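You operate a simulated robot arm through the tools that you are given. There is no shell and no other tool.

You run a simulated two-armed robot. Do the job below in one go: nothing can be reset, and whatever is moved stays where it is left.

## Task
Put two scoops of blue beads from the bead tray beside the round box into the box's empty cell.
Fine: turn its lid to that cell and shut again; use the orange-handled scoop and put it back. Where these are worked on the way, their far stop is far enough and under half their travel is too little: lid of the round box.

It is judged by the outcome, as a careful person would: the job done as asked, and still so three seconds after it is handed in. It fails if anything else is knocked over, pushed out of place, dropped, spilled or broken. A push-on lid holds only when it is set on centred and level and pressed home; a screw cap is set on level and turned clockwise until tight.

## Robot
Two 7-joint arms with fingered hands on one trunk that stands fixed in place. Base frame: the origin is at the foot of the trunk, x ahead of it, y to its left, z up. Readings come in m, rad, newtons and seconds.
The left shoulder is at [0.139, 0.187, 0.977], the right one opposite. With the tool pointing down near the work surface each hand reaches from about 0.1 to 0.88 m from the base axis, measured 20 degrees to its own side. Payload 3.6 kg a hand.
The tool frame of a hand sits at the grasp point between the pads (the TCP): z along the fingers, y along the line on which they close. The tips reach 0.026 m beyond it. The gripper opens to 0.088 m; its body begins 0.03 m behind the TCP. The gripper is a hand of 3 fingers: y runs from the thumb to the fingers, the wrist lies at [-0.017, -0.098, -0.164] in the tool frame, and closing takes about 1.5 s.
Orientation is told as [roll, pitch, yaw] about the base's x, y, z axes, in that order, counted from this pose: with the fingers straight down and the wrist toward the robot, the tool's x, y and z point along [0, 1, 0], [1, 0, 0] and [0, 0, -1] of the base frame.

## Interface
- The arms move only by the tool apply_moves. It takes "left_deltas", "right_deltas" or both (then of equal length, played together; a hand with none holds still); each is a list of rows, each an object of numbers (a shift or turn left out is 0, a gripper value left out holds the last): "dx", "dy", "dz": the shift along the tool's x, y, z in m; "rx", "ry", "rz": the turn, a rotation vector about the tool's x, y, z in rad; "jaw": the gripper command, from -1 (fully open) to 1 (shut), values between in proportion. In form: [{"dx": .., "dy": .., "dz": .., "rx": .., "ry": .., "rz": .., "jaw": ..}, ...]. A call has 1 to 20 rows; each row shifts and turns the commanded pose from where the row before left it, along the tool's axes as they then stand. Rows are played at 5 a second. More than 0.05 m and 0.15 rad between two rows, or a gripper value outside its range, and nothing of the call is played. Where a pose cannot be reached the arm comes as near as it can. A force on the tool above 90 N (or 10 N above the force at the start of the call, whichever is more), or a blocked arm, ends the call early, and 0.2 s more pass. The fingers move at their own pace (about 0.153 m/s each) and stop on an object; they squeeze with about 33 N. The grip force told is the motor's: it shows also when the fingers shut on nothing. Time passes only in rows, and 0.2 s behind the last, so rows that do not move let the fingers close. It gives the time, the measured TCP pose, the force on the tool (base axes), the opening and the grip force at its end, in the units of the frame above (readings bear some noise), with the torque about the TCP (base axes, N m) and any sound that the robot's microphone picked up.
- Cameras (640 x 400 px; columns grow to the right, rows downward): "scene" is now at [0.2545, 0.0567, 0.922]; the picture's right is [0.65, -0.76, -0.00], its down [0.14, 0.12, -0.98] and it looks along [0.74, 0.64, 0.18] (base axes); focal length 214 px, centre (320, 200). "left" rides on the left gripper at [-0.056, -0.08, -0.102] in its tool frame; the picture's right is [-0.73, -0.32, 0.60], its down [0.62, -0.66, 0.41] and it looks along [0.27, 0.68, 0.69] (tool axes); focal length 247 px, centre (320, 200). "right" rides on the right gripper at [0.056, -0.08, -0.102] in its tool frame; the picture's right is [-0.73, 0.32, -0.60], its down [-0.62, -0.67, 0.41] and it looks along [-0.27, 0.67, 0.69] (tool axes); focal length 247 px, centre (320, 200).
- get_image(camera): a new picture of that camera. No time passes.
- slide_trunk(by): moves the trunk up (or, below 0, down) by that many m; the arms and the scene camera ride with it, the base frame stays. It gives what a move gives, with no picture.
- set_grasp(shape, hand): the hand has 3 fingers and takes this shape, open, in about a second: jaw (thumb against the fingers, like two jaws); tri (thumb and two fingers); tip (a fingertip pinch); poke (one finger out to press); point (the index stretched); flat (the hand flat); cup (the hand cupped); fist (a fist). The gripper value then closes the fingers along that shape, each until it touches; the sizes above hold for jaw. It gives what a move gives, with no picture.
- aim_head(pan, tilt): turns the head with the scene camera to pan (to the left, within 1.047 rad either way) and tilt (down, from -0.506 to 1.204), counted from straight ahead of the robot (the tilt from the chest, where the trunk bows). It gives what a move gives.
- locate(camera, pixels): for up to 12 pixels [column, row] of the newest picture of that camera ("zoom" is the newest enlarged one), the place [x, y, z] in the base frame of the surface seen there, good to about 0.002 m. No time passes.
- zoom(camera, box): a new picture of the part [left, top, right, bottom] of that camera's present view, enlarged. No time passes.
- sign_off(): hands the job in; it is judged then, once.

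Unless the task says otherwise, let go and move clear before handing in.

The tools are called after "Emit:" as a command line: name --argument value ..., lists and objects as JSON in quotes. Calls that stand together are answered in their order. apply_moves: Moves the arms, as the interface text tells. Its arguments: {"type":"object","properties":{"left_deltas":{"type":"array","items":{"type":"object","properties":{"dx":{"type":"number"},"dy":{"type":"number"},"dz":{"type":"number"},"rx":{"type":"number"},"ry":{"type":"number"},"rz":{"type":"number"},"jaw":{"type":"number"}}}},"right_deltas":{"type":"array","items":{"type":"object","properties":{"dx":{"type":"number"},"dy":{"type":"number"},"dz":{"type":"number"},"rx":{"type":"number"},"ry":{"type":"number"},"rz":{"type":"number"},"jaw":{"type":"number"}}}}},"required":[]} The other tools are called the same way: slide_trunk (by) moves the trunk up or down; set_grasp (shape, hand) gives the hand a shape; aim_head (pan, tilt) turns the head that bears the scene camera; get_image (camera) takes a picture; locate (camera, pixels) gives the place of the surface under pixels of a picture; zoom (camera, box) takes an enlarged picture of a part of a camera's view; sign_off () hands the job in.

At the start:

```text
time_s: 0.0
left_position: [0.3866, 0.4177, 1.0483]
left_orientation: [0.001, 0.001, 0.001]
left_ft_force: [-0.6, 0.1, -1.2]
left_wrist_torque: [-0.02, -0.01, -0.01]
left_width: 0.0877
left_finger_force: 0.0
left_shape: jaw
right_position: [0.4062, 0.0761, 1.0173]
right_orientation: [-0.001, 0.001, 0.001]
right_ft_force: [-0.9, 0.2, -0.2]
right_wrist_torque: [0.0, 0.04, 0.02]
right_width: 0.0877
right_finger_force: 0.0
right_shape: jaw
trunk travel left (down, up): [-0.125, 0.632]
head pan, tilt (commanded): [0.712, -0.183]
```

scene: 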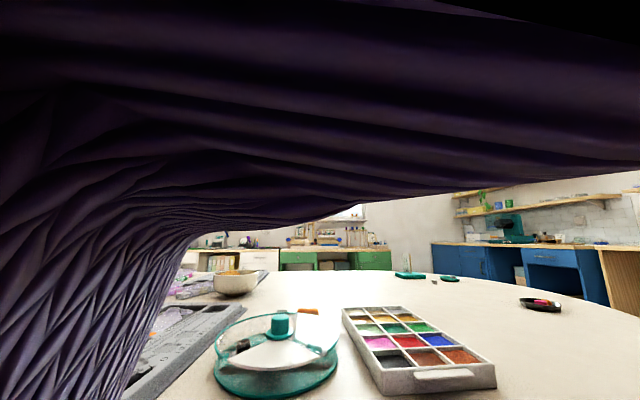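
right: 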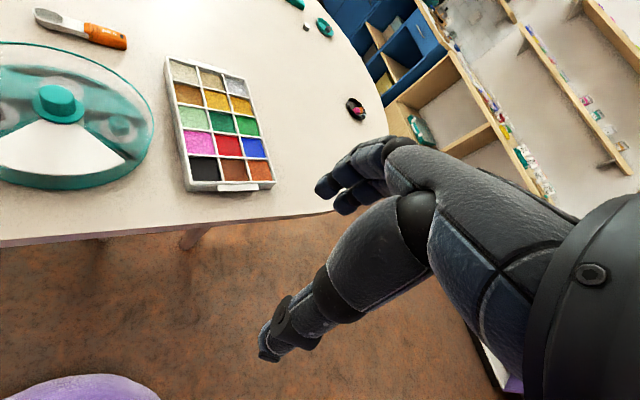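
left: 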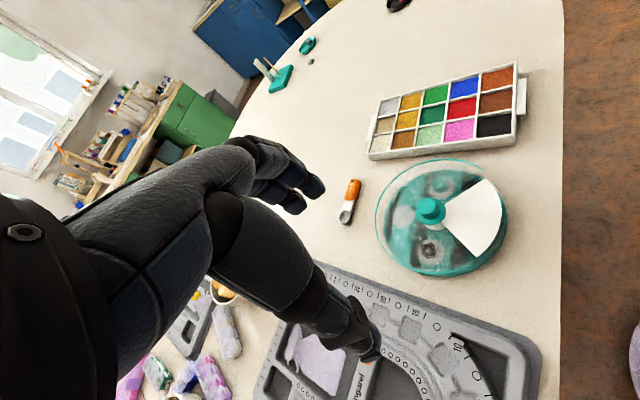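

The pictures show a round teal-based box with a clear lid (left camera ~(440,215)), a 12-compartment bead tray at (440,115), and the orange-handled scoop at (350,200). I'll aim the head down to see better and zoom in.

Emit:
aim_head --pan 0.5 --tilt 0.6

Emit:
zoom --camera "left" --box '[320, 60, 560, 300]'

```text
time_s: 1.1
left_position: [0.3875, 0.4187, 1.0486]
left_orientation: [0.0, -0.001, 0.001]
left_ft_force: [-0.1, 0.6, 0.1]
left_wrist_torque: [-0.01, -0.02, 0.01]
left_width: 0.0874
left_finger_force: 0.0
left_shape: jaw
right_position: [0.4043, 0.0757, 1.0177]
right_orientation: [0.0, 0.0, -0.001]
right_ft_force: [-0.5, 0.1, -0.5]
right_wrist_torque: [0.01, -0.02, -0.02]
right_width: 0.0878
right_finger_force: 0.1
right_shape: jaw
trunk travel left (down, up): [-0.125, 0.632]
head pan, tilt (commanded): [0.499, 0.6]
```

```text
1.67 times, centred on (440, 180) of left
```

zoom: 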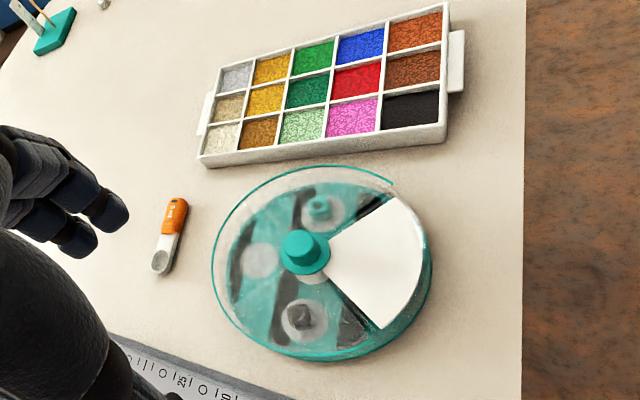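

Emit:
get_image --camera "scene"

Emit:
zoom --camera "left" --box '[360, 140, 520, 290]'

```text
taken
```

scene: 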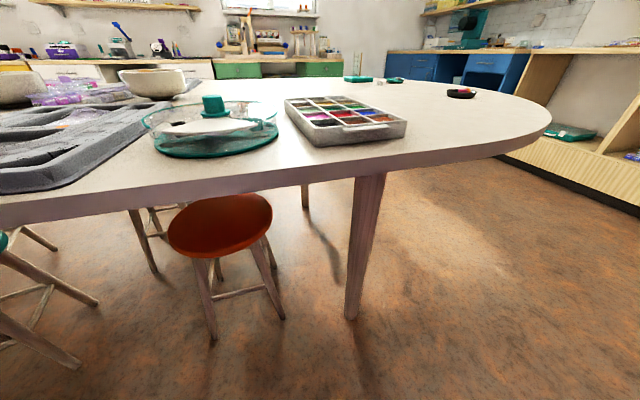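

```text
2.67 times, centred on (440, 215) of left
```

zoom: 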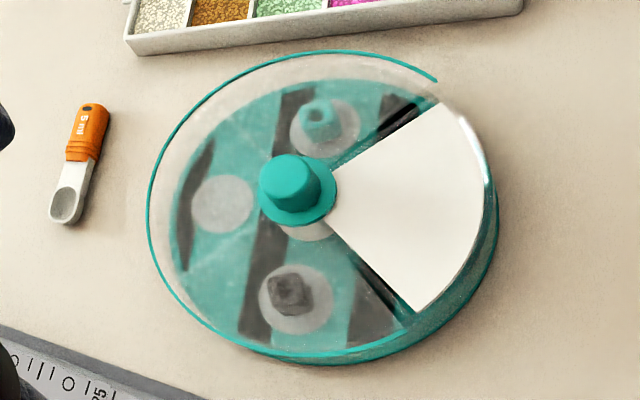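

The scene camera is low; I'll locate key spots with the left camera, then raise the trunk for a better view into the box.

Emit:
locate --camera "left" --pixels '[[430, 210], [470, 220], [350, 190], [345, 215], [465, 85], [475, 150], [520, 70], [375, 155], [540, 200], [430, 270], [380, 215], [500, 225]]'

Emit:
slide_trunk --by 0.3

```text
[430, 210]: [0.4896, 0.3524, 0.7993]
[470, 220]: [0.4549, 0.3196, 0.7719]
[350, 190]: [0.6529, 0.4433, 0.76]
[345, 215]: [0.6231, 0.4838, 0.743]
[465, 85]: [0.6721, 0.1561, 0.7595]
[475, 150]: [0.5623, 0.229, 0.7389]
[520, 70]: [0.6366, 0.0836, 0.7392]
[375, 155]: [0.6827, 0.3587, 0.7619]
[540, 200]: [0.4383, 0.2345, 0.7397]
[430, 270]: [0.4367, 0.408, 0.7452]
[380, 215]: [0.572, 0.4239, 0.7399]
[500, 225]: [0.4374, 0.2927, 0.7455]
```

```text
time_s: 4.1
left_position: [0.3868, 0.4183, 1.3482]
left_orientation: [0.0, 0.002, 0.001]
left_ft_force: [0.3, -0.3, -0.5]
left_wrist_torque: [0.04, 0.03, 0.0]
left_width: 0.0876
left_finger_force: 0.1
left_shape: jaw
right_position: [0.4055, 0.0752, 1.3183]
right_orientation: [0.0, 0.002, -0.002]
right_ft_force: [-0.6, 0.0, -1.3]
right_wrist_torque: [0.02, 0.04, -0.01]
right_width: 0.0877
right_finger_force: 0.0
right_shape: jaw
trunk travel left (down, up): [-0.425, 0.332]
head pan, tilt (commanded): [0.499, 0.6]
```

Emit:
aim_head --pan 0.6 --tilt 1.0

Emit:
get_image --camera "scene"

```text
time_s: 5.0
left_position: [0.3871, 0.4191, 1.3486]
left_orientation: [0.001, 0.001, 0.0]
left_ft_force: [0.8, 0.9, 0.5]
left_wrist_torque: [-0.01, 0.04, 0.03]
left_width: 0.0878
left_finger_force: 0.1
left_shape: jaw
right_position: [0.4048, 0.0752, 1.3177]
right_orientation: [0.001, 0.0, 0.0]
right_ft_force: [0.1, -0.4, 0.6]
right_wrist_torque: [0.01, 0.0, 0.03]
right_width: 0.0876
right_finger_force: 0.1
right_shape: jaw
trunk travel left (down, up): [-0.425, 0.332]
head pan, tilt (commanded): [0.6, 1.0]
```

```text
taken
```

scene: 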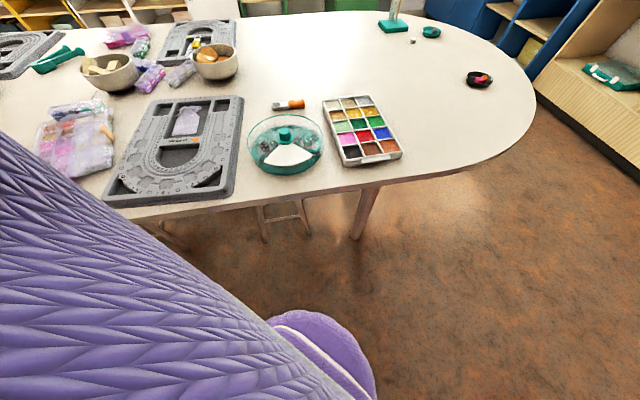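

Now the scene camera sees the box at (286,145), tray at (362,130), scoop at (290,104). Zooming in.

Emit:
zoom --camera "scene" --box '[230, 80, 420, 200]'

Emit:
zoom --camera "scene" --box '[240, 105, 330, 185]'

```text
3.33 times, centred on (325, 140) of scene
```

zoom: 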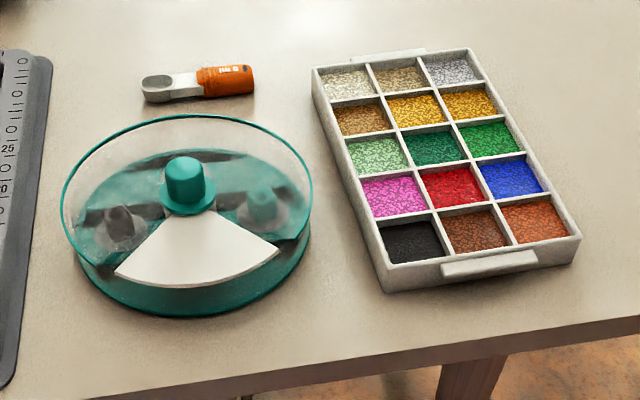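

```text
5.00 times, centred on (285, 145) of scene
```

zoom: 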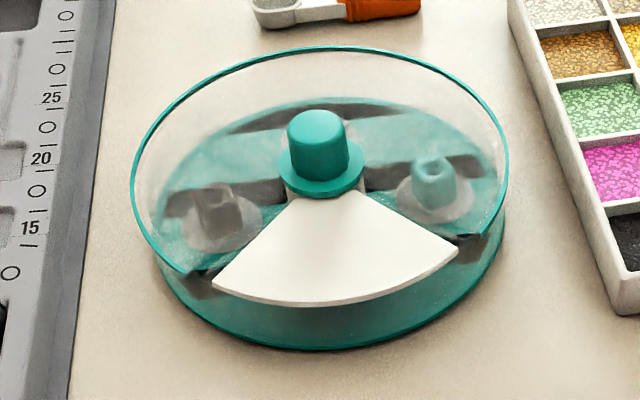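

The lid is a clear dome with a knob and a sector opening, now parked over the white blank facing the robot; the gem cells are left/right and the empty cell looks to be at the back. Let me get geometry from the zoomed pictures.

Emit:
locate --camera "zoom" --pixels '[[318, 120], [320, 185], [212, 288], [458, 252], [335, 298], [130, 175], [505, 175], [315, 47], [330, 345], [190, 272], [485, 237], [330, 230]]'

Emit:
zoom --camera "scene" --box '[262, 90, 312, 120]'

```text
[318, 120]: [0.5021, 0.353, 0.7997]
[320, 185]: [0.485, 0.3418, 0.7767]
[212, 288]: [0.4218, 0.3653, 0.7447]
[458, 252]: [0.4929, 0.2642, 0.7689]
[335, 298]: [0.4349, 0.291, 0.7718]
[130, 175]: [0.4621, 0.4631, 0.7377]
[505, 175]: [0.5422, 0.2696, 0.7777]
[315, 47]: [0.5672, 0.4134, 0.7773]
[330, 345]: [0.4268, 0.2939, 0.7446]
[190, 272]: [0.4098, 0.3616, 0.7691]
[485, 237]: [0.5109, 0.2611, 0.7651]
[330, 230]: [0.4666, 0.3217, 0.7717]
```

```text
12.80 times, centred on (287, 105) of scene
```

zoom: 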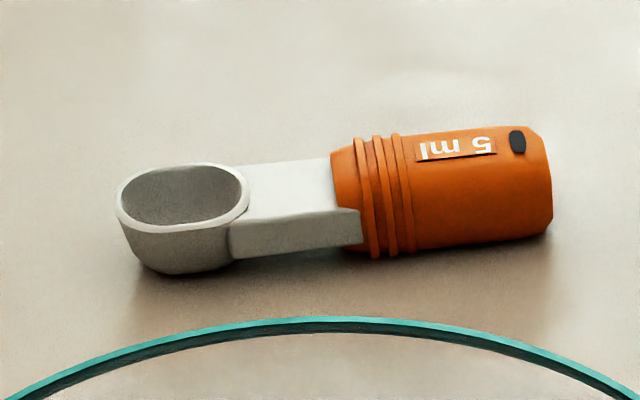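

The scoop is a 5 ml spoon lying flat, bowl at (180,200) zoomed and open upward. Locating its points.

Emit:
locate --camera "zoom" --pixels '[[118, 195], [248, 185], [180, 172], [185, 228], [180, 200], [290, 180], [340, 175], [375, 150], [545, 180], [450, 150], [455, 240], [500, 128]]'

Emit:
zoom --camera "scene" --box '[318, 90, 408, 170]'

```text
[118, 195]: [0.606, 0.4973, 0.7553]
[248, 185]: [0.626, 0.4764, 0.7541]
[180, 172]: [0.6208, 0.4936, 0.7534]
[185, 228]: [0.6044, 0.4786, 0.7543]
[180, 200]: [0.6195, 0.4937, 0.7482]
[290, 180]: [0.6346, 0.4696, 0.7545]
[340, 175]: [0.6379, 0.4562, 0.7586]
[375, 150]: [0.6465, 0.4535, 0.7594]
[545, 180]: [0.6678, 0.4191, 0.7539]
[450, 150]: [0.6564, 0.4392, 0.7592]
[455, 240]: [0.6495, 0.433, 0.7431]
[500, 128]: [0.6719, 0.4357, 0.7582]
```

```text
5.00 times, centred on (363, 130) of scene
```

zoom: 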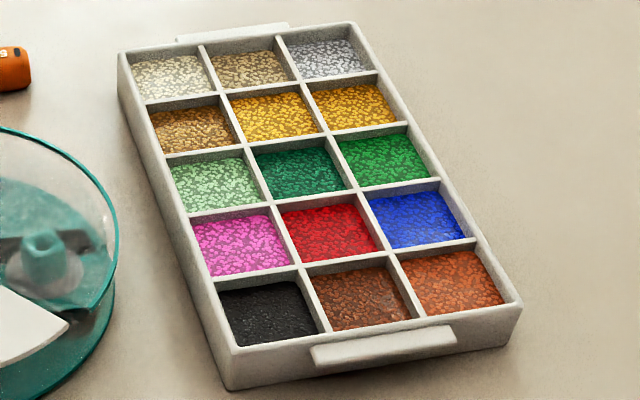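

Emit:
locate --camera "zoom" --pixels '[[370, 190], [440, 178], [475, 238], [390, 250], [418, 218], [430, 205], [410, 235], [122, 55], [355, 25], [225, 385], [520, 300], [450, 200]]'

Emit:
zoom --camera "scene" --box '[365, 120, 390, 145]'

```text
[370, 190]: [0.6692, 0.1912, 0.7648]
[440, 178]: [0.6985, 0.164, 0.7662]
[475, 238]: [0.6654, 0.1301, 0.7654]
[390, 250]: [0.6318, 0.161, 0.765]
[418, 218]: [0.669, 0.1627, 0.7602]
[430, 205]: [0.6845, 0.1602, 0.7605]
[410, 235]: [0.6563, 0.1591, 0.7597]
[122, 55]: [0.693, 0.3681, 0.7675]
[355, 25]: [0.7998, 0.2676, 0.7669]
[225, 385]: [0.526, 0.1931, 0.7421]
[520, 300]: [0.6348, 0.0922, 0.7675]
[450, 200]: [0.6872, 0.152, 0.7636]
```

```text
16.00 times, centred on (378, 132) of scene
```

zoom: 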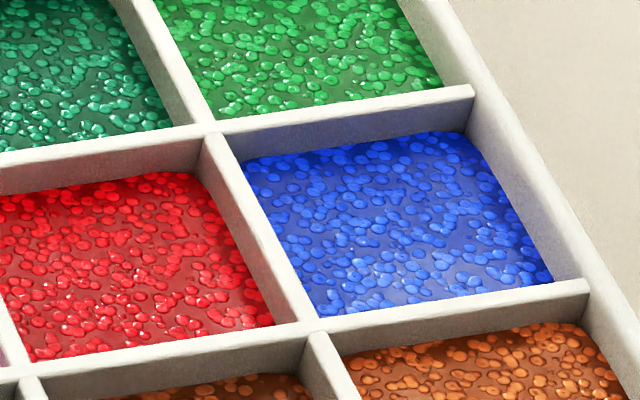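

Blue cell centre is about (0.666, 0.161) with walls at z≈0.766 and beads at 0.760; scoop axis runs ~129°. I'll bring the left hand lower for a closer look into the box.

Emit:
apply_moves --left_deltas '[{"dz": 0.045, "dy": 0.005}, {"dz": 0.045, "dy": 0.005}, {"dz": 0.045, "dy": 0.005}, {"dz": 0.045, "dy": 0.005}, {"dz": 0.045, "dy": 0.005}, {"dz": 0.045, "dy": 0.005}, {"dz": 0.045, "dy": 0.005}, {"dz": 0.045, "dy": 0.005}, {"dz": 0.045, "dy": 0.005}, {"dz": 0.005}]'

Emit:
get_image --camera "left"

Emit:
get_image --camera "scene"

```text
time_s: 7.2
left_position: [0.4325, 0.4191, 0.9389]
left_orientation: [-0.002, -0.001, -0.001]
left_ft_force: [-0.1, 0.7, -0.1]
left_wrist_torque: [0.02, -0.02, 0.02]
left_width: 0.0879
left_finger_force: 0.1
left_shape: jaw
right_position: [0.4053, 0.0749, 1.3182]
right_orientation: [0.0, 0.0, 0.0]
right_ft_force: [-0.4, -0.2, -0.7]
right_wrist_torque: [-0.04, 0.02, 0.02]
right_width: 0.0876
right_finger_force: 0.2
right_shape: jaw
trunk travel left (down, up): [-0.425, 0.332]
head pan, tilt (commanded): [0.6, 1.0]
```

```text
taken
```

left: 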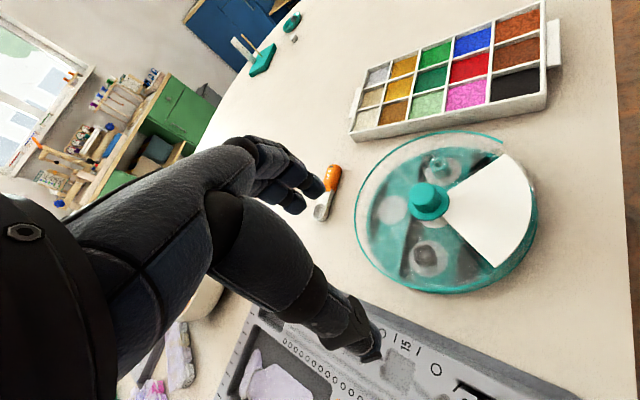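

```text
taken
```

scene: 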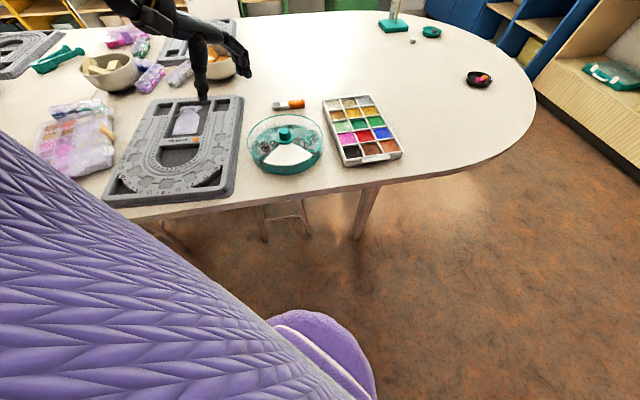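

Emit:
zoom --camera "left" --box '[345, 125, 545, 300]'

Emit:
locate --camera "zoom" --pixels '[[265, 235], [150, 260], [265, 395], [315, 120], [430, 230], [485, 60], [470, 395], [400, 110], [310, 265], [255, 330], [200, 350], [40, 240]]'

```text
2.29 times, centred on (445, 212) of left
```

zoom: 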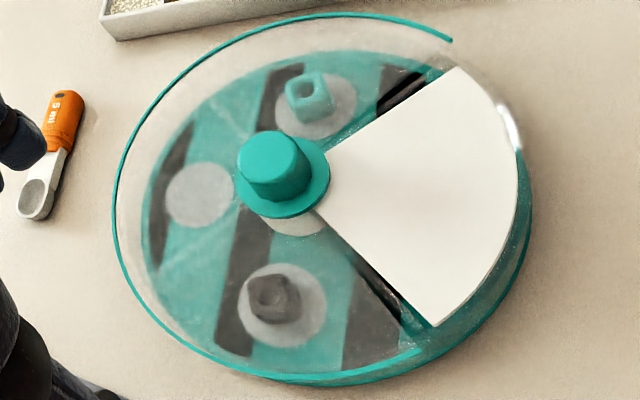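

```text
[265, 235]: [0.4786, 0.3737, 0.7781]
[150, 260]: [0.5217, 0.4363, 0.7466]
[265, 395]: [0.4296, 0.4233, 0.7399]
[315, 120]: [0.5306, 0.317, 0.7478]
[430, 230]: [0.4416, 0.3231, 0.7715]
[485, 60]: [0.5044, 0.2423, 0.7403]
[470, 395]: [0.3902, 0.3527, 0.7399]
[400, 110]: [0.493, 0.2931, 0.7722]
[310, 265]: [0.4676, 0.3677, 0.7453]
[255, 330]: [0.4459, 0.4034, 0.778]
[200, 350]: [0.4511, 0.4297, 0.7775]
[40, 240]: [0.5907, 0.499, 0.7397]
```

The box has three cells: teal gem at ~-42°, dark gem at ~130°, and the empty one at ~40° (far left from robot), opposite the white blank at ~220°. I'll measure the knob precisely.

Emit:
zoom --camera "left" --box '[405, 165, 465, 235]'

Emit:
zoom --camera "scene" --box '[270, 118, 302, 150]'

```text
5.71 times, centred on (435, 200) of left
```

zoom: 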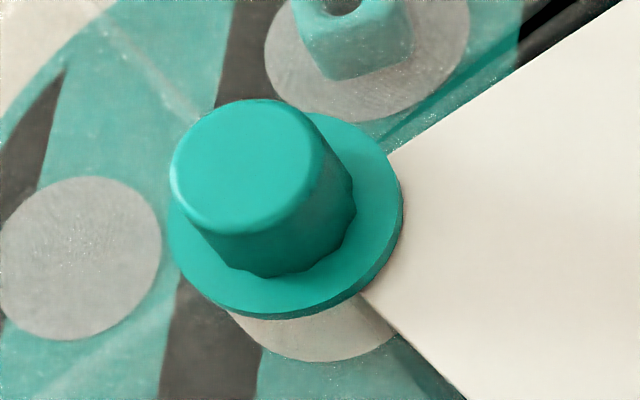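

```text
12.50 times, centred on (286, 134) of scene
```

zoom: 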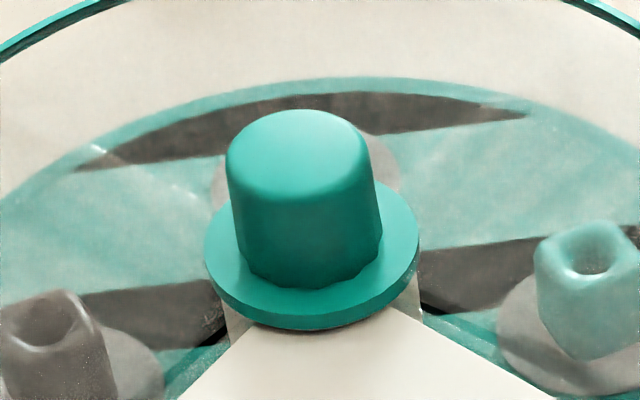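

Emit:
locate --camera "zoom" --pixels '[[296, 115], [232, 150], [362, 150], [300, 190], [296, 150], [206, 240], [418, 240], [310, 322], [300, 280], [235, 220], [376, 220], [300, 170]]'

Emit:
apply_moves --left_deltas '[{"dy": 0.03, "dx": -0.035}, {"dy": 0.033, "dx": -0.035}, {}, {}]'

```text
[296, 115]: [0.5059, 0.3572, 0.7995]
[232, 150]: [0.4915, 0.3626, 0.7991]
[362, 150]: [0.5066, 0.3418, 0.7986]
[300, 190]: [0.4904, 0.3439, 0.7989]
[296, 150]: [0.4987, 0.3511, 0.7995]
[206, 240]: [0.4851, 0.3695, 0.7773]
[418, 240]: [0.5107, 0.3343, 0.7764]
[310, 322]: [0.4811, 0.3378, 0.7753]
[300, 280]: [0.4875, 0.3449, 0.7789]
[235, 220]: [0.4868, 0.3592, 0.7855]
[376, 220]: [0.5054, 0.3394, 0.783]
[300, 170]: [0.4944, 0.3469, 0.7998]
```

```text
time_s: 8.2
left_position: [0.4963, 0.3492, 0.9388]
left_orientation: [0.002, 0.0, 0.0]
left_ft_force: [0.1, 0.0, 0.5]
left_wrist_torque: [-0.02, 0.0, -0.01]
left_width: 0.0881
left_finger_force: 0.1
left_shape: jaw
right_position: [0.4057, 0.0752, 1.3183]
right_orientation: [-0.001, -0.001, -0.002]
right_ft_force: [0.4, 0.2, -0.3]
right_wrist_torque: [0.0, 0.02, 0.03]
right_width: 0.0877
right_finger_force: 0.2
right_shape: jaw
trunk travel left (down, up): [-0.425, 0.332]
head pan, tilt (commanded): [0.6, 1.0]
```

Knob centre ≈ (0.498, 0.3515), diameter 0.026, top 0.80, flange 0.777. I'll test how far the left wrist can yaw above it.

Emit:
apply_moves --left_deltas '[{"rz": -0.15}, {"rz": -0.15}, {"rz": -0.15}, {"rz": -0.15}, {"rz": -0.15}, {"rz": -0.15}, {"rz": -0.15}, {"rz": -0.15}, {"rz": -0.15}, {"rz": -0.15}, {"rz": -0.1}, {}, {}]'

```text
time_s: 11.0
left_position: [0.4961, 0.3487, 0.9383]
left_orientation: [0.001, 0.0, 1.601]
left_ft_force: [-0.1, 0.0, 0.1]
left_wrist_torque: [0.02, -0.02, -0.01]
left_width: 0.0877
left_finger_force: 0.1
left_shape: jaw
right_position: [0.4056, 0.0761, 1.3172]
right_orientation: [0.0, 0.0, -0.001]
right_ft_force: [-0.6, -0.2, 0.0]
right_wrist_torque: [0.05, -0.03, 0.02]
right_width: 0.0876
right_finger_force: 0.0
right_shape: jaw
trunk travel left (down, up): [-0.425, 0.332]
head pan, tilt (commanded): [0.6, 1.0]
```

Emit:
apply_moves --left_deltas '[{"rz": 0.15}, {"rz": 0.15}, {"rz": 0.15}, {"rz": 0.15}, {"rz": 0.15}, {"rz": 0.15}, {"rz": 0.15}, {"rz": 0.15}, {"rz": 0.15}, {"rz": 0.15}, {"rz": 0.15}, {"rz": 0.15}, {"rz": 0.15}, {"rz": 0.15}, {"rz": 0.15}, {"rz": 0.15}, {"rz": 0.15}, {"rz": 0.15}, {"rz": 0.15}, {"rz": 0.15}]'

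Emit:
get_image --camera "scene"

```text
time_s: 15.2
left_position: [0.4947, 0.3481, 0.9388]
left_orientation: [0.0, 0.001, -1.4]
left_ft_force: [-0.4, -0.5, 0.0]
left_wrist_torque: [0.03, -0.03, -0.03]
left_width: 0.0879
left_finger_force: 0.1
left_shape: jaw
right_position: [0.4064, 0.0757, 1.3187]
right_orientation: [0.001, -0.001, 0.0]
right_ft_force: [0.0, 0.3, 0.5]
right_wrist_torque: [-0.02, -0.02, 0.0]
right_width: 0.0877
right_finger_force: 0.0
right_shape: jaw
trunk travel left (down, up): [-0.425, 0.332]
head pan, tilt (commanded): [0.6, 1.0]
```

```text
taken
```

scene: 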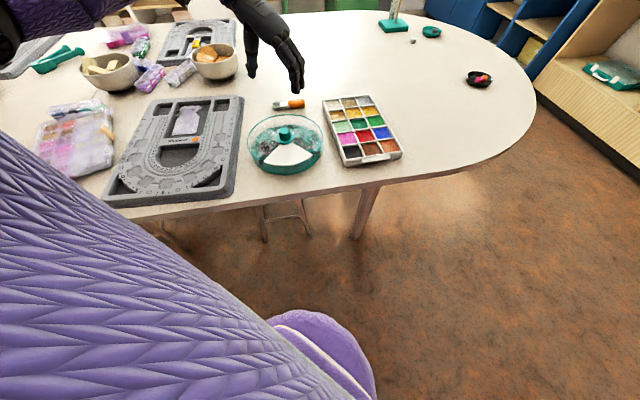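

Both yaw extremes are reachable, so I'll set yaw -1.55, go down centred on the knob and grip it (tips staying above the flange).

Emit:
apply_moves --left_deltas '[{"rz": 0.15}, {"dx": 0.003, "dy": -0.003}, {"dz": 0.04}, {"dz": 0.04}, {"dz": 0.035}, {"dz": 0.0115}, {}]'

Emit:
zoom --camera "scene" --box '[240, 80, 340, 180]'

Emit:
get_image --camera "left"

```text
time_s: 16.8
left_position: [0.5003, 0.3511, 0.8126]
left_orientation: [0.001, 0.0, -1.551]
left_ft_force: [-0.3, 0.5, 0.1]
left_wrist_torque: [-0.01, -0.01, -0.02]
left_width: 0.0876
left_finger_force: 0.0
left_shape: jaw
right_position: [0.4047, 0.0752, 1.3177]
right_orientation: [0.0, 0.0, -0.001]
right_ft_force: [-0.2, 0.1, 0.2]
right_wrist_torque: [0.01, -0.02, 0.0]
right_width: 0.0877
right_finger_force: 0.2
right_shape: jaw
trunk travel left (down, up): [-0.425, 0.332]
head pan, tilt (commanded): [0.6, 1.0]
```

```text
4.00 times, centred on (290, 130) of scene
```

zoom: 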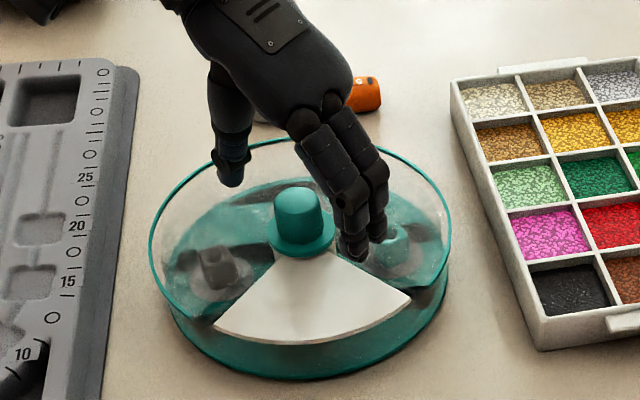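

```text
taken
```

left: 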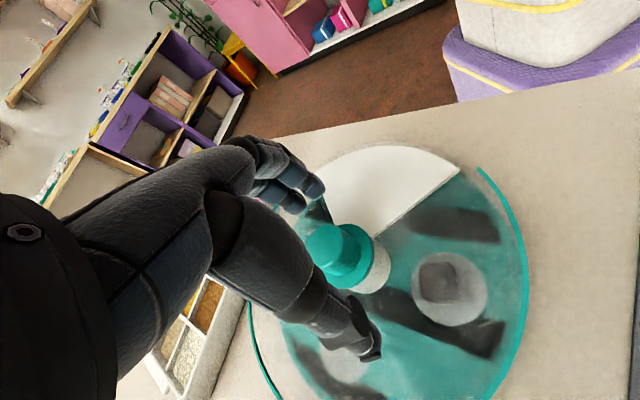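

The fingers straddle the knob well (thumb at zoom (232,165), fingers at (360,230)). Closing.

Emit:
apply_moves --left_deltas '[{"jaw": -0.5}, {"jaw": 0.0}, {"jaw": 0.5}, {"jaw": 1.0}, {}, {}, {}, {}, {}]'

Emit:
zoom --camera "scene" --box '[240, 80, 340, 180]'

```text
time_s: 18.8
left_position: [0.4992, 0.351, 0.8114]
left_orientation: [0.0, -0.002, -1.549]
left_ft_force: [-3.3, -1.4, -0.7]
left_wrist_torque: [-0.07, 0.04, 0.0]
left_width: 0.0183
left_finger_force: 32.9
left_shape: jaw
right_position: [0.4054, 0.0753, 1.3186]
right_orientation: [0.0, 0.0, 0.001]
right_ft_force: [0.6, 1.2, 0.3]
right_wrist_torque: [0.0, 0.01, 0.0]
right_width: 0.0875
right_finger_force: 0.0
right_shape: jaw
trunk travel left (down, up): [-0.425, 0.332]
head pan, tilt (commanded): [0.6, 1.0]
```

```text
4.00 times, centred on (290, 130) of scene
```

zoom: 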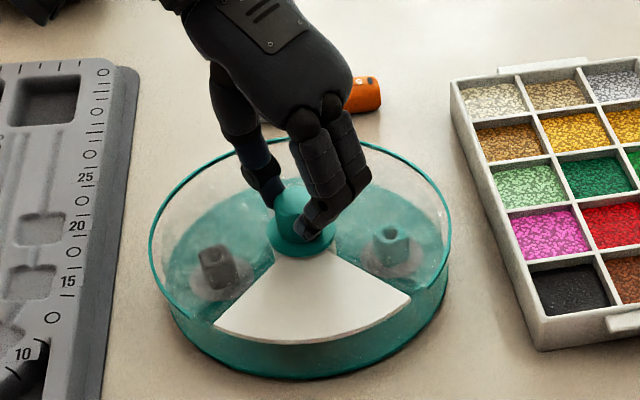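

Knob gripped. A small test turn counter-clockwise.

Emit:
apply_moves --left_deltas '[{"rz": -0.06}, {"rz": -0.08}, {"rz": -0.08}, {"rz": -0.08}, {}]'

Emit:
zoom --camera "scene" --box '[240, 80, 340, 180]'

```text
time_s: 20.0
left_position: [0.4983, 0.3512, 0.8121]
left_orientation: [-0.002, -0.001, -1.248]
left_ft_force: [1.8, -1.7, 0.2]
left_wrist_torque: [-0.06, -0.01, -0.03]
left_width: 0.0183
left_finger_force: 33.2
left_shape: jaw
right_position: [0.4061, 0.0753, 1.3191]
right_orientation: [0.001, 0.0, 0.0]
right_ft_force: [-0.4, 0.2, 0.5]
right_wrist_torque: [0.01, -0.03, 0.01]
right_width: 0.0877
right_finger_force: 0.1
right_shape: jaw
trunk travel left (down, up): [-0.425, 0.332]
head pan, tilt (commanded): [0.6, 1.0]
```

```text
4.00 times, centred on (290, 130) of scene
```

zoom: 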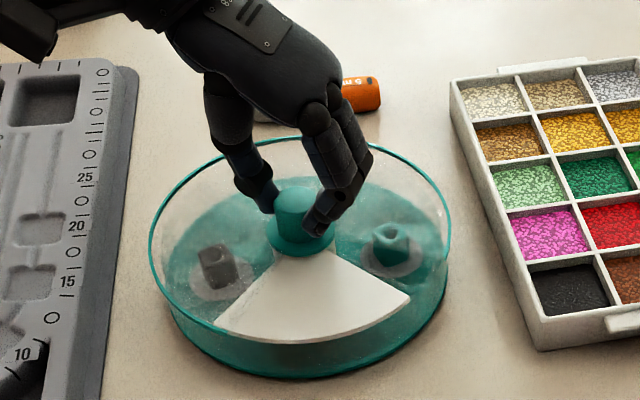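

The lid turned counter-clockwise easily (right gem at zoom (390,245) now seen unobstructed). Continuing the turn.

Emit:
apply_moves --left_deltas '[{"rz": -0.12}, {"rz": -0.12}, {"rz": -0.12}, {"rz": -0.12}, {"rz": -0.12}, {"rz": -0.12}, {"rz": -0.12}, {"rz": -0.12}, {"rz": -0.12}, {"rz": -0.12}]'

Emit:
zoom --camera "scene" --box '[240, 80, 340, 180]'

```text
time_s: 22.2
left_position: [0.4983, 0.351, 0.8134]
left_orientation: [0.0, 0.002, -0.048]
left_ft_force: [-0.9, -3.3, -0.2]
left_wrist_torque: [-0.08, -0.02, 0.01]
left_width: 0.0186
left_finger_force: 33.2
left_shape: jaw
right_position: [0.407, 0.0752, 1.3184]
right_orientation: [0.001, 0.002, 0.0]
right_ft_force: [1.0, -0.7, 0.4]
right_wrist_torque: [-0.03, -0.03, -0.01]
right_width: 0.0878
right_finger_force: 0.0
right_shape: jaw
trunk travel left (down, up): [-0.425, 0.332]
head pan, tilt (commanded): [0.6, 1.0]
```

```text
4.00 times, centred on (290, 130) of scene
```

zoom: 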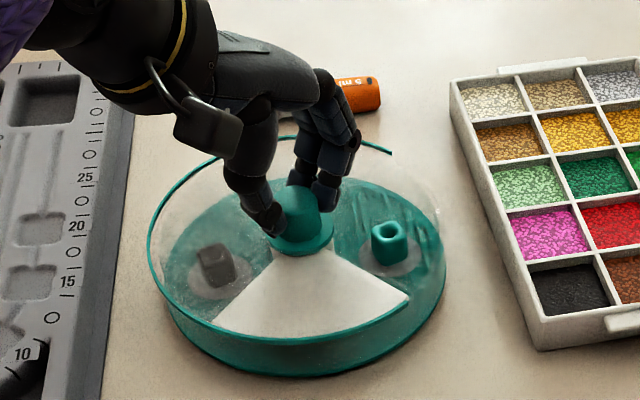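

The opening is now over the right gem cell (rim ends at zoom (390,150) and (408,300)). Continuing to the back cell.

Emit:
apply_moves --left_deltas '[{"rz": -0.12}, {"rz": -0.12}, {"rz": -0.12}, {"rz": -0.12}, {"rz": -0.12}, {"rz": -0.12}, {"rz": -0.12}, {"rz": -0.12}, {"rz": -0.12}, {"rz": -0.12}, {"rz": -0.12}, {"rz": -0.12}, {"rz": -0.1}]'

Emit:
zoom --camera "scene" --box '[240, 80, 340, 180]'

```text
time_s: 25.0
left_position: [0.4981, 0.3514, 0.8131]
left_orientation: [-0.001, 0.001, 1.492]
left_ft_force: [5.6, -2.3, 2.8]
left_wrist_torque: [-0.02, -0.12, -0.01]
left_width: 0.0183
left_finger_force: 33.4
left_shape: jaw
right_position: [0.4055, 0.0752, 1.3179]
right_orientation: [-0.001, 0.001, -0.001]
right_ft_force: [-0.1, 1.1, 0.3]
right_wrist_torque: [0.0, 0.01, 0.01]
right_width: 0.0878
right_finger_force: 0.2
right_shape: jaw
trunk travel left (down, up): [-0.425, 0.332]
head pan, tilt (commanded): [0.6, 1.0]
```

```text
4.00 times, centred on (290, 130) of scene
```

zoom: 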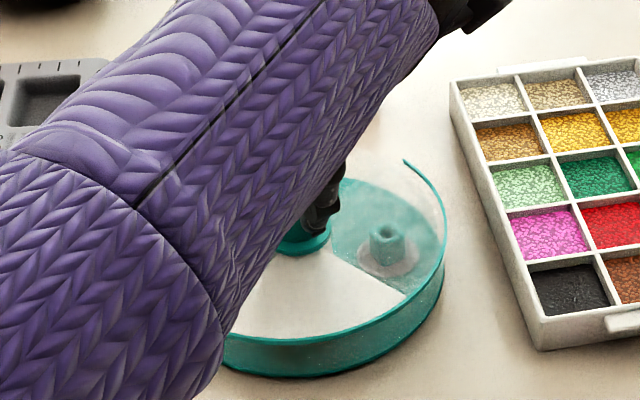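

Total turn so far 3.04 rad with no stop felt; the rim's end at zoom (405,160) nearly reaches the cell boundary. Adding 0.1 rad to make 180°.

Emit:
apply_moves --left_deltas '[{"rz": -0.05}, {"rz": -0.05}, {}]'

Emit:
get_image --camera "left"

```text
time_s: 25.8
left_position: [0.4978, 0.3519, 0.8124]
left_orientation: [-0.001, -0.001, 1.592]
left_ft_force: [5.3, -2.9, 6.2]
left_wrist_torque: [-0.01, -0.07, -0.03]
left_width: 0.0184
left_finger_force: 32.8
left_shape: jaw
right_position: [0.4062, 0.0744, 1.3177]
right_orientation: [0.001, -0.001, -0.001]
right_ft_force: [-0.1, -0.2, -0.1]
right_wrist_torque: [0.04, 0.01, -0.01]
right_width: 0.0876
right_finger_force: 0.1
right_shape: jaw
trunk travel left (down, up): [-0.425, 0.332]
head pan, tilt (commanded): [0.6, 1.0]
```

```text
taken
```

left: 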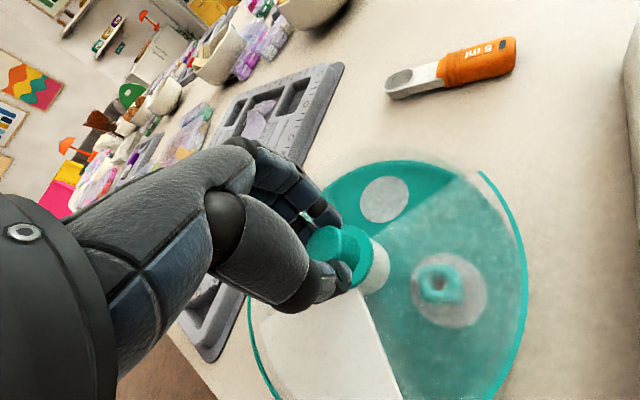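

The opening (solid teal with grey disc at left-image (385,200)) is now over the empty cell. I'll release the knob and rise.

Emit:
apply_moves --left_deltas '[{"jaw": 0.4}, {"jaw": -0.2}, {"jaw": -0.8}, {"jaw": -1.0}, {}, {}, {"dz": -0.03}, {"dz": -0.04}, {"dz": -0.04}, {"dz": -0.04}]'

Emit:
get_image --camera "left"

```text
time_s: 28.0
left_position: [0.498, 0.3614, 0.9648]
left_orientation: [0.0, -0.018, 1.602]
left_ft_force: [0.7, 0.4, -0.4]
left_wrist_torque: [0.0, 0.01, 0.0]
left_width: 0.0878
left_finger_force: 0.1
left_shape: jaw
right_position: [0.4056, 0.0748, 1.3179]
right_orientation: [-0.001, 0.0, 0.0]
right_ft_force: [0.0, 0.3, -0.6]
right_wrist_torque: [0.0, 0.03, -0.02]
right_width: 0.0879
right_finger_force: 0.0
right_shape: jaw
trunk travel left (down, up): [-0.425, 0.332]
head pan, tilt (commanded): [0.6, 1.0]
```

```text
taken
```

left: 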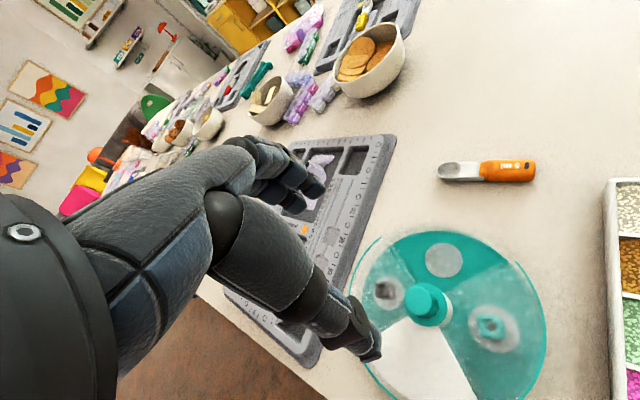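

Emit:
zoom --camera "left" --box '[350, 130, 560, 400]'

Emit:
locate --camera "left" --pixels '[[443, 260], [440, 235], [380, 240], [518, 265], [420, 300], [450, 300], [465, 172], [530, 172], [490, 172], [510, 172], [445, 172], [484, 172]]'

```text
1.48 times, centred on (455, 265) of left
```

zoom: 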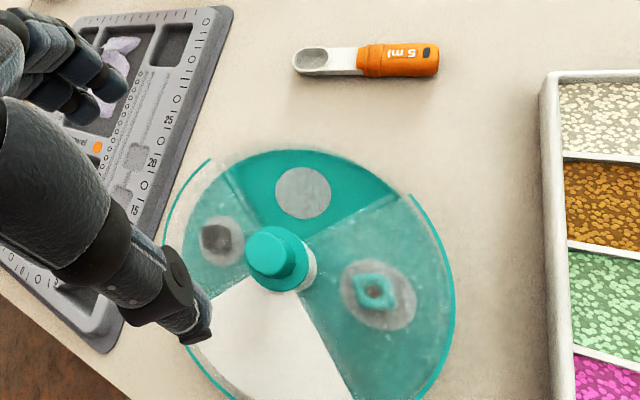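

```text
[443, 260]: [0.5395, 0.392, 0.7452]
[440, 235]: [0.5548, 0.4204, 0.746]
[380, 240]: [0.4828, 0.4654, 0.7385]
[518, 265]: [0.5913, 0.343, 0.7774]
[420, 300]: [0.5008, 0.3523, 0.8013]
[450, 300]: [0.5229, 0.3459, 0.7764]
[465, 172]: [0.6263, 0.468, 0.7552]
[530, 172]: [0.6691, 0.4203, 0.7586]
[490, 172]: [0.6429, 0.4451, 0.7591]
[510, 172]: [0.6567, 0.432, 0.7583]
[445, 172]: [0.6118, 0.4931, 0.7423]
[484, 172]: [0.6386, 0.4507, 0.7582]
```

Opening is centred on the empty cell (disc at (0.540,0.392), floor 0.745). Now measuring the scoop more precisely.

Emit:
zoom --camera "left" --box '[430, 145, 545, 200]'

Emit:
locate --camera "zoom" --pixels '[[600, 100], [600, 215], [560, 95], [560, 155], [560, 220], [320, 100], [320, 150], [320, 225], [400, 155], [500, 155], [50, 155], [170, 150]]'

```text
5.57 times, centred on (488, 172) of left
```

zoom: 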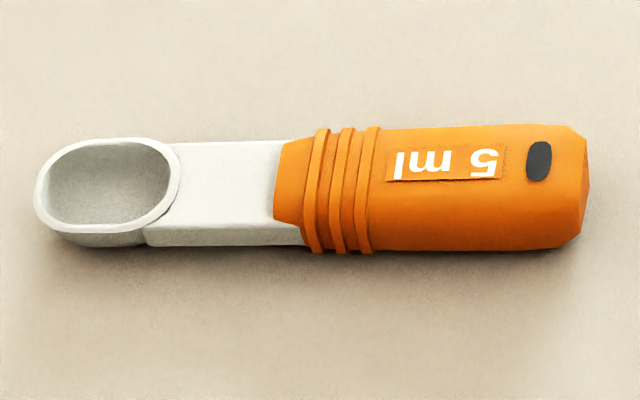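

```text
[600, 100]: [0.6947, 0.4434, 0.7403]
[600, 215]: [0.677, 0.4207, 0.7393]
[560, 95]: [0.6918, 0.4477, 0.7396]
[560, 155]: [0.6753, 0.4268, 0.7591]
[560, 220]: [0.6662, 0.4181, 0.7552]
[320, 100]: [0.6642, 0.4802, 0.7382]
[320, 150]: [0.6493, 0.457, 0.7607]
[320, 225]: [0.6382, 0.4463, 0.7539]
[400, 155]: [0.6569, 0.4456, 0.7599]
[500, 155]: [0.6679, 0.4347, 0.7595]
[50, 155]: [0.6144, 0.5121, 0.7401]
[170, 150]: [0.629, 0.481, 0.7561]
```

Emit:
locate --camera "zoom" --pixels '[[108, 141], [108, 229], [38, 190], [176, 180], [230, 145], [230, 220], [450, 135], [450, 165], [450, 195], [450, 215], [450, 245], [580, 180]]'

Emit:
locate --camera "zoom" --pixels '[[390, 135], [390, 165], [390, 195], [390, 225], [550, 135], [550, 165], [550, 195], [550, 225], [585, 150], [585, 165], [280, 150], [110, 185]]'

```text
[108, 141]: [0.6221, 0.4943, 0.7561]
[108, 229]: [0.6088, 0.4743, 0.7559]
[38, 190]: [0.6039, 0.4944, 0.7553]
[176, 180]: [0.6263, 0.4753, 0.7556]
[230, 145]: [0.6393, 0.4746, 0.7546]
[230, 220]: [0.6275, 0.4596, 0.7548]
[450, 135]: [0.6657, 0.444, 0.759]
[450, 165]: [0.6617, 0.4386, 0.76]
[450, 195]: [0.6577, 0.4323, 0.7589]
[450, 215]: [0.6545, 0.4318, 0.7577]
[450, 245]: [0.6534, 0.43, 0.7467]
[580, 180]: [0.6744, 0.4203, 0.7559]
```

```text
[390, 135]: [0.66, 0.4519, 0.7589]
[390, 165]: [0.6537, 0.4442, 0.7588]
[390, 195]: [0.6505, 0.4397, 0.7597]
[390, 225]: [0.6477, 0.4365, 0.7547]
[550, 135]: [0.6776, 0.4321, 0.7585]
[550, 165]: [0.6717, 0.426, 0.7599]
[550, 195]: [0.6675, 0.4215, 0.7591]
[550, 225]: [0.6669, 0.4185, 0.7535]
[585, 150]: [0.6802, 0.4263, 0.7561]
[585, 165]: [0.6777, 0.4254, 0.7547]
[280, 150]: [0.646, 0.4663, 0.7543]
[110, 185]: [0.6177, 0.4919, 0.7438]
```

Scoop axis runs at ~134° toward the bowl; bowl centre (0.615,0.485), handle centre ≈(0.661,0.438), top z 0.760. I'll turn the hand to yaw ≈0.77, move above the handle, then lower the trunk for reach.

Emit:
apply_moves --left_deltas '[{"rz": 0.137, "dz": -0.01}, {"rz": 0.137, "dz": -0.01}, {"rz": 0.137, "dz": -0.01}, {"rz": 0.137, "dz": -0.01}, {"rz": 0.137, "dz": -0.01}, {"rz": 0.136}, {"dx": -0.0111, "dy": 0.0352}, {"dx": -0.0111, "dy": 0.0352}, {"dx": -0.0111, "dy": 0.0352}, {"dx": -0.0111, "dy": 0.0352}, {"dx": -0.0111, "dy": 0.0352}, {}]'

Emit:
slide_trunk --by -0.12

Emit:
aim_head --pan 0.5 --tilt 0.9

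Emit:
get_image --camera "scene"

Emit:
get_image --camera "left"

```text
time_s: 30.6
left_position: [0.6661, 0.4335, 1.0138]
left_orientation: [0.0, -0.001, 0.772]
left_ft_force: [0.4, -0.1, -0.1]
left_wrist_torque: [0.01, 0.02, 0.02]
left_width: 0.0878
left_finger_force: 0.1
left_shape: jaw
right_position: [0.4054, 0.0754, 1.3185]
right_orientation: [-0.001, 0.0, -0.001]
right_ft_force: [-1.2, 0.3, -0.1]
right_wrist_torque: [-0.02, 0.03, -0.06]
right_width: 0.0879
right_finger_force: 0.0
right_shape: jaw
trunk travel left (down, up): [-0.425, 0.332]
head pan, tilt (commanded): [0.6, 1.0]
```

```text
time_s: 32.1
left_position: [0.6624, 0.4349, 0.8923]
left_orientation: [0.0, 0.001, 0.772]
left_ft_force: [0.3, 0.7, -0.9]
left_wrist_torque: [0.0, -0.02, 0.01]
left_width: 0.088
left_finger_force: 0.1
left_shape: jaw
right_position: [0.4046, 0.075, 1.1989]
right_orientation: [0.0, 0.0, -0.001]
right_ft_force: [0.6, -0.6, -0.1]
right_wrist_torque: [0.0, -0.06, -0.01]
right_width: 0.088
right_finger_force: 0.0
right_shape: jaw
trunk travel left (down, up): [-0.305, 0.452]
head pan, tilt (commanded): [0.6, 1.0]
```

```text
time_s: 32.8
left_position: [0.6624, 0.4347, 0.8926]
left_orientation: [-0.001, 0.0, 0.771]
left_ft_force: [0.2, -0.5, 0.2]
left_wrist_torque: [-0.02, 0.01, 0.01]
left_width: 0.0879
left_finger_force: 0.1
left_shape: jaw
right_position: [0.4054, 0.0756, 1.1977]
right_orientation: [0.0, -0.002, 0.001]
right_ft_force: [0.5, 0.5, -0.2]
right_wrist_torque: [0.0, -0.02, 0.01]
right_width: 0.0879
right_finger_force: 0.0
right_shape: jaw
trunk travel left (down, up): [-0.305, 0.452]
head pan, tilt (commanded): [0.499, 0.901]
```

```text
taken
```

scene: 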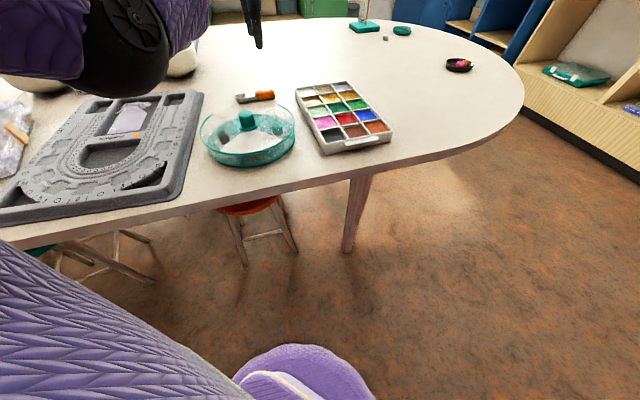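

```text
taken
```

left: 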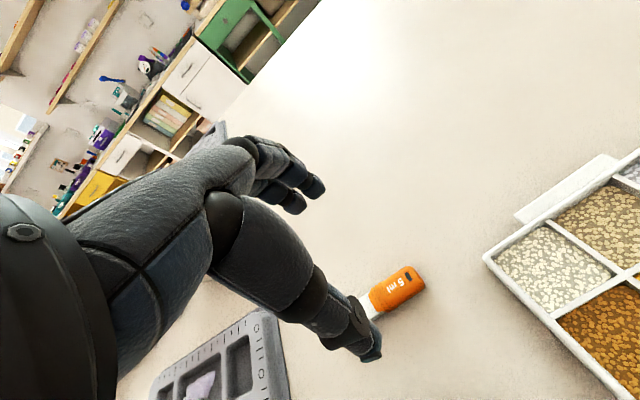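

I'm above the handle. Descending to 0.80 and checking alignment.

Emit:
apply_moves --left_deltas '[{"dz": 0.04}, {"dz": 0.03}, {"dz": 0.02}, {}]'

Emit:
zoom --camera "left" --box '[240, 150, 480, 390]'

Emit:
zoom --camera "scene" --box '[210, 40, 310, 120]'

```text
time_s: 33.8
left_position: [0.665, 0.4349, 0.8027]
left_orientation: [0.0, 0.0, 0.77]
left_ft_force: [0.5, 0.0, 1.0]
left_wrist_torque: [-0.02, -0.01, 0.0]
left_width: 0.088
left_finger_force: 0.1
left_shape: jaw
right_position: [0.405, 0.0754, 1.1984]
right_orientation: [0.0, -0.001, 0.001]
right_ft_force: [0.8, 0.4, 0.1]
right_wrist_torque: [0.02, 0.01, -0.01]
right_width: 0.0878
right_finger_force: 0.1
right_shape: jaw
trunk travel left (down, up): [-0.305, 0.452]
head pan, tilt (commanded): [0.499, 0.901]
```

```text
1.67 times, centred on (360, 270) of left
```

zoom: 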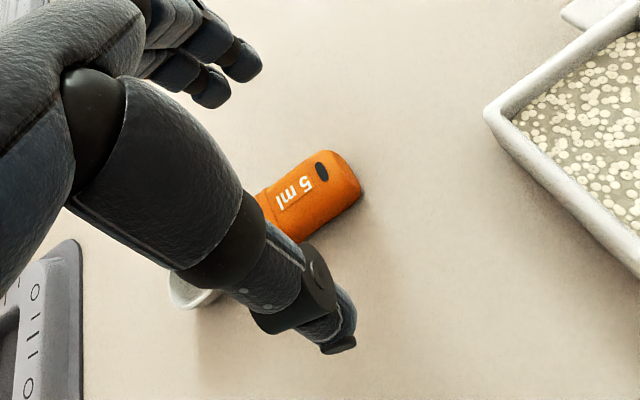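

```text
5.00 times, centred on (260, 80) of scene
```

zoom: 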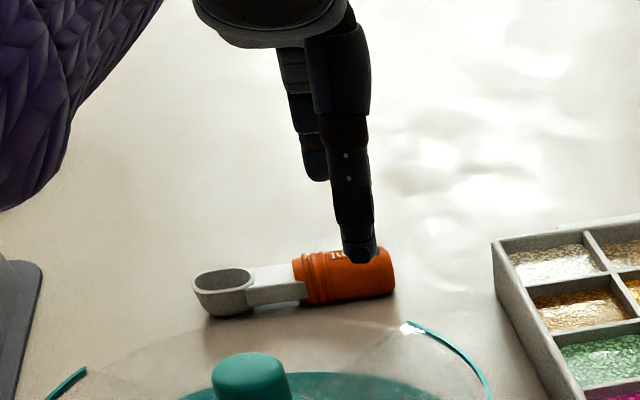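

Thumb and fingers straddle the handle. Going down to TCP z≈0.769 (tips just above the table) and closing gently.

Emit:
apply_moves --left_deltas '[{"dz": 0.015}, {"dz": 0.012}, {"dz": 0.0065}, {}]'

Emit:
zoom --camera "scene" --box '[210, 40, 310, 120]'

```text
time_s: 34.8
left_position: [0.664, 0.4336, 0.7684]
left_orientation: [0.001, 0.0, 0.772]
left_ft_force: [-0.2, -0.4, 0.2]
left_wrist_torque: [0.03, 0.02, -0.02]
left_width: 0.0879
left_finger_force: 0.0
left_shape: jaw
right_position: [0.4056, 0.0751, 1.1984]
right_orientation: [0.0, 0.0, -0.001]
right_ft_force: [0.8, -0.6, -0.7]
right_wrist_torque: [-0.01, 0.03, 0.02]
right_width: 0.0876
right_finger_force: 0.0
right_shape: jaw
trunk travel left (down, up): [-0.305, 0.452]
head pan, tilt (commanded): [0.499, 0.901]
```

```text
5.00 times, centred on (260, 80) of scene
```

zoom: 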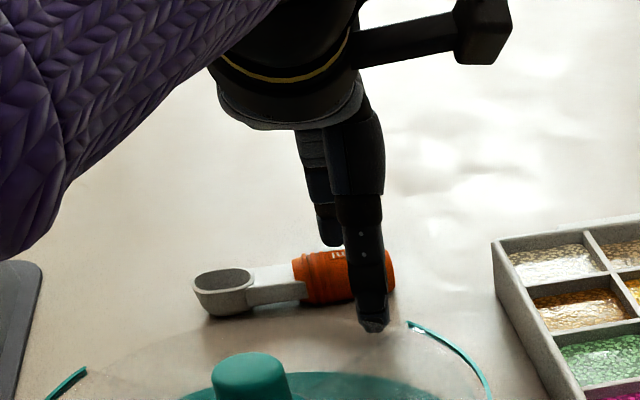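

Emit:
apply_moves --left_deltas '[{"dx": 0.004}, {"jaw": -0.5}, {"jaw": 0.0}, {"jaw": 0.3}, {"jaw": 0.5}, {"jaw": 0.7}, {"jaw": 1.0}, {}, {}, {}, {}]'

Emit:
zoom --camera "scene" --box '[210, 40, 310, 120]'

```text
time_s: 37.2
left_position: [0.6608, 0.4377, 0.7684]
left_orientation: [0.001, 0.001, 0.771]
left_ft_force: [-0.1, 0.0, -0.1]
left_wrist_torque: [0.0, -0.02, -0.03]
left_width: 0.0169
left_finger_force: 33.1
left_shape: jaw
right_position: [0.4054, 0.0754, 1.1971]
right_orientation: [0.001, 0.0, 0.0]
right_ft_force: [0.1, 0.4, -0.8]
right_wrist_torque: [0.0, 0.01, 0.0]
right_width: 0.0874
right_finger_force: 0.0
right_shape: jaw
trunk travel left (down, up): [-0.305, 0.452]
head pan, tilt (commanded): [0.499, 0.901]
```

```text
5.00 times, centred on (260, 80) of scene
```

zoom: 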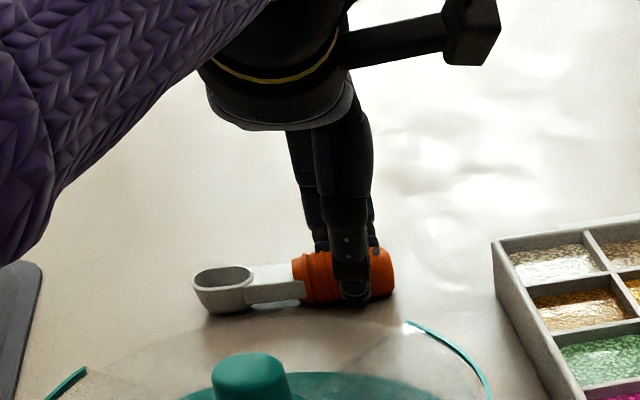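

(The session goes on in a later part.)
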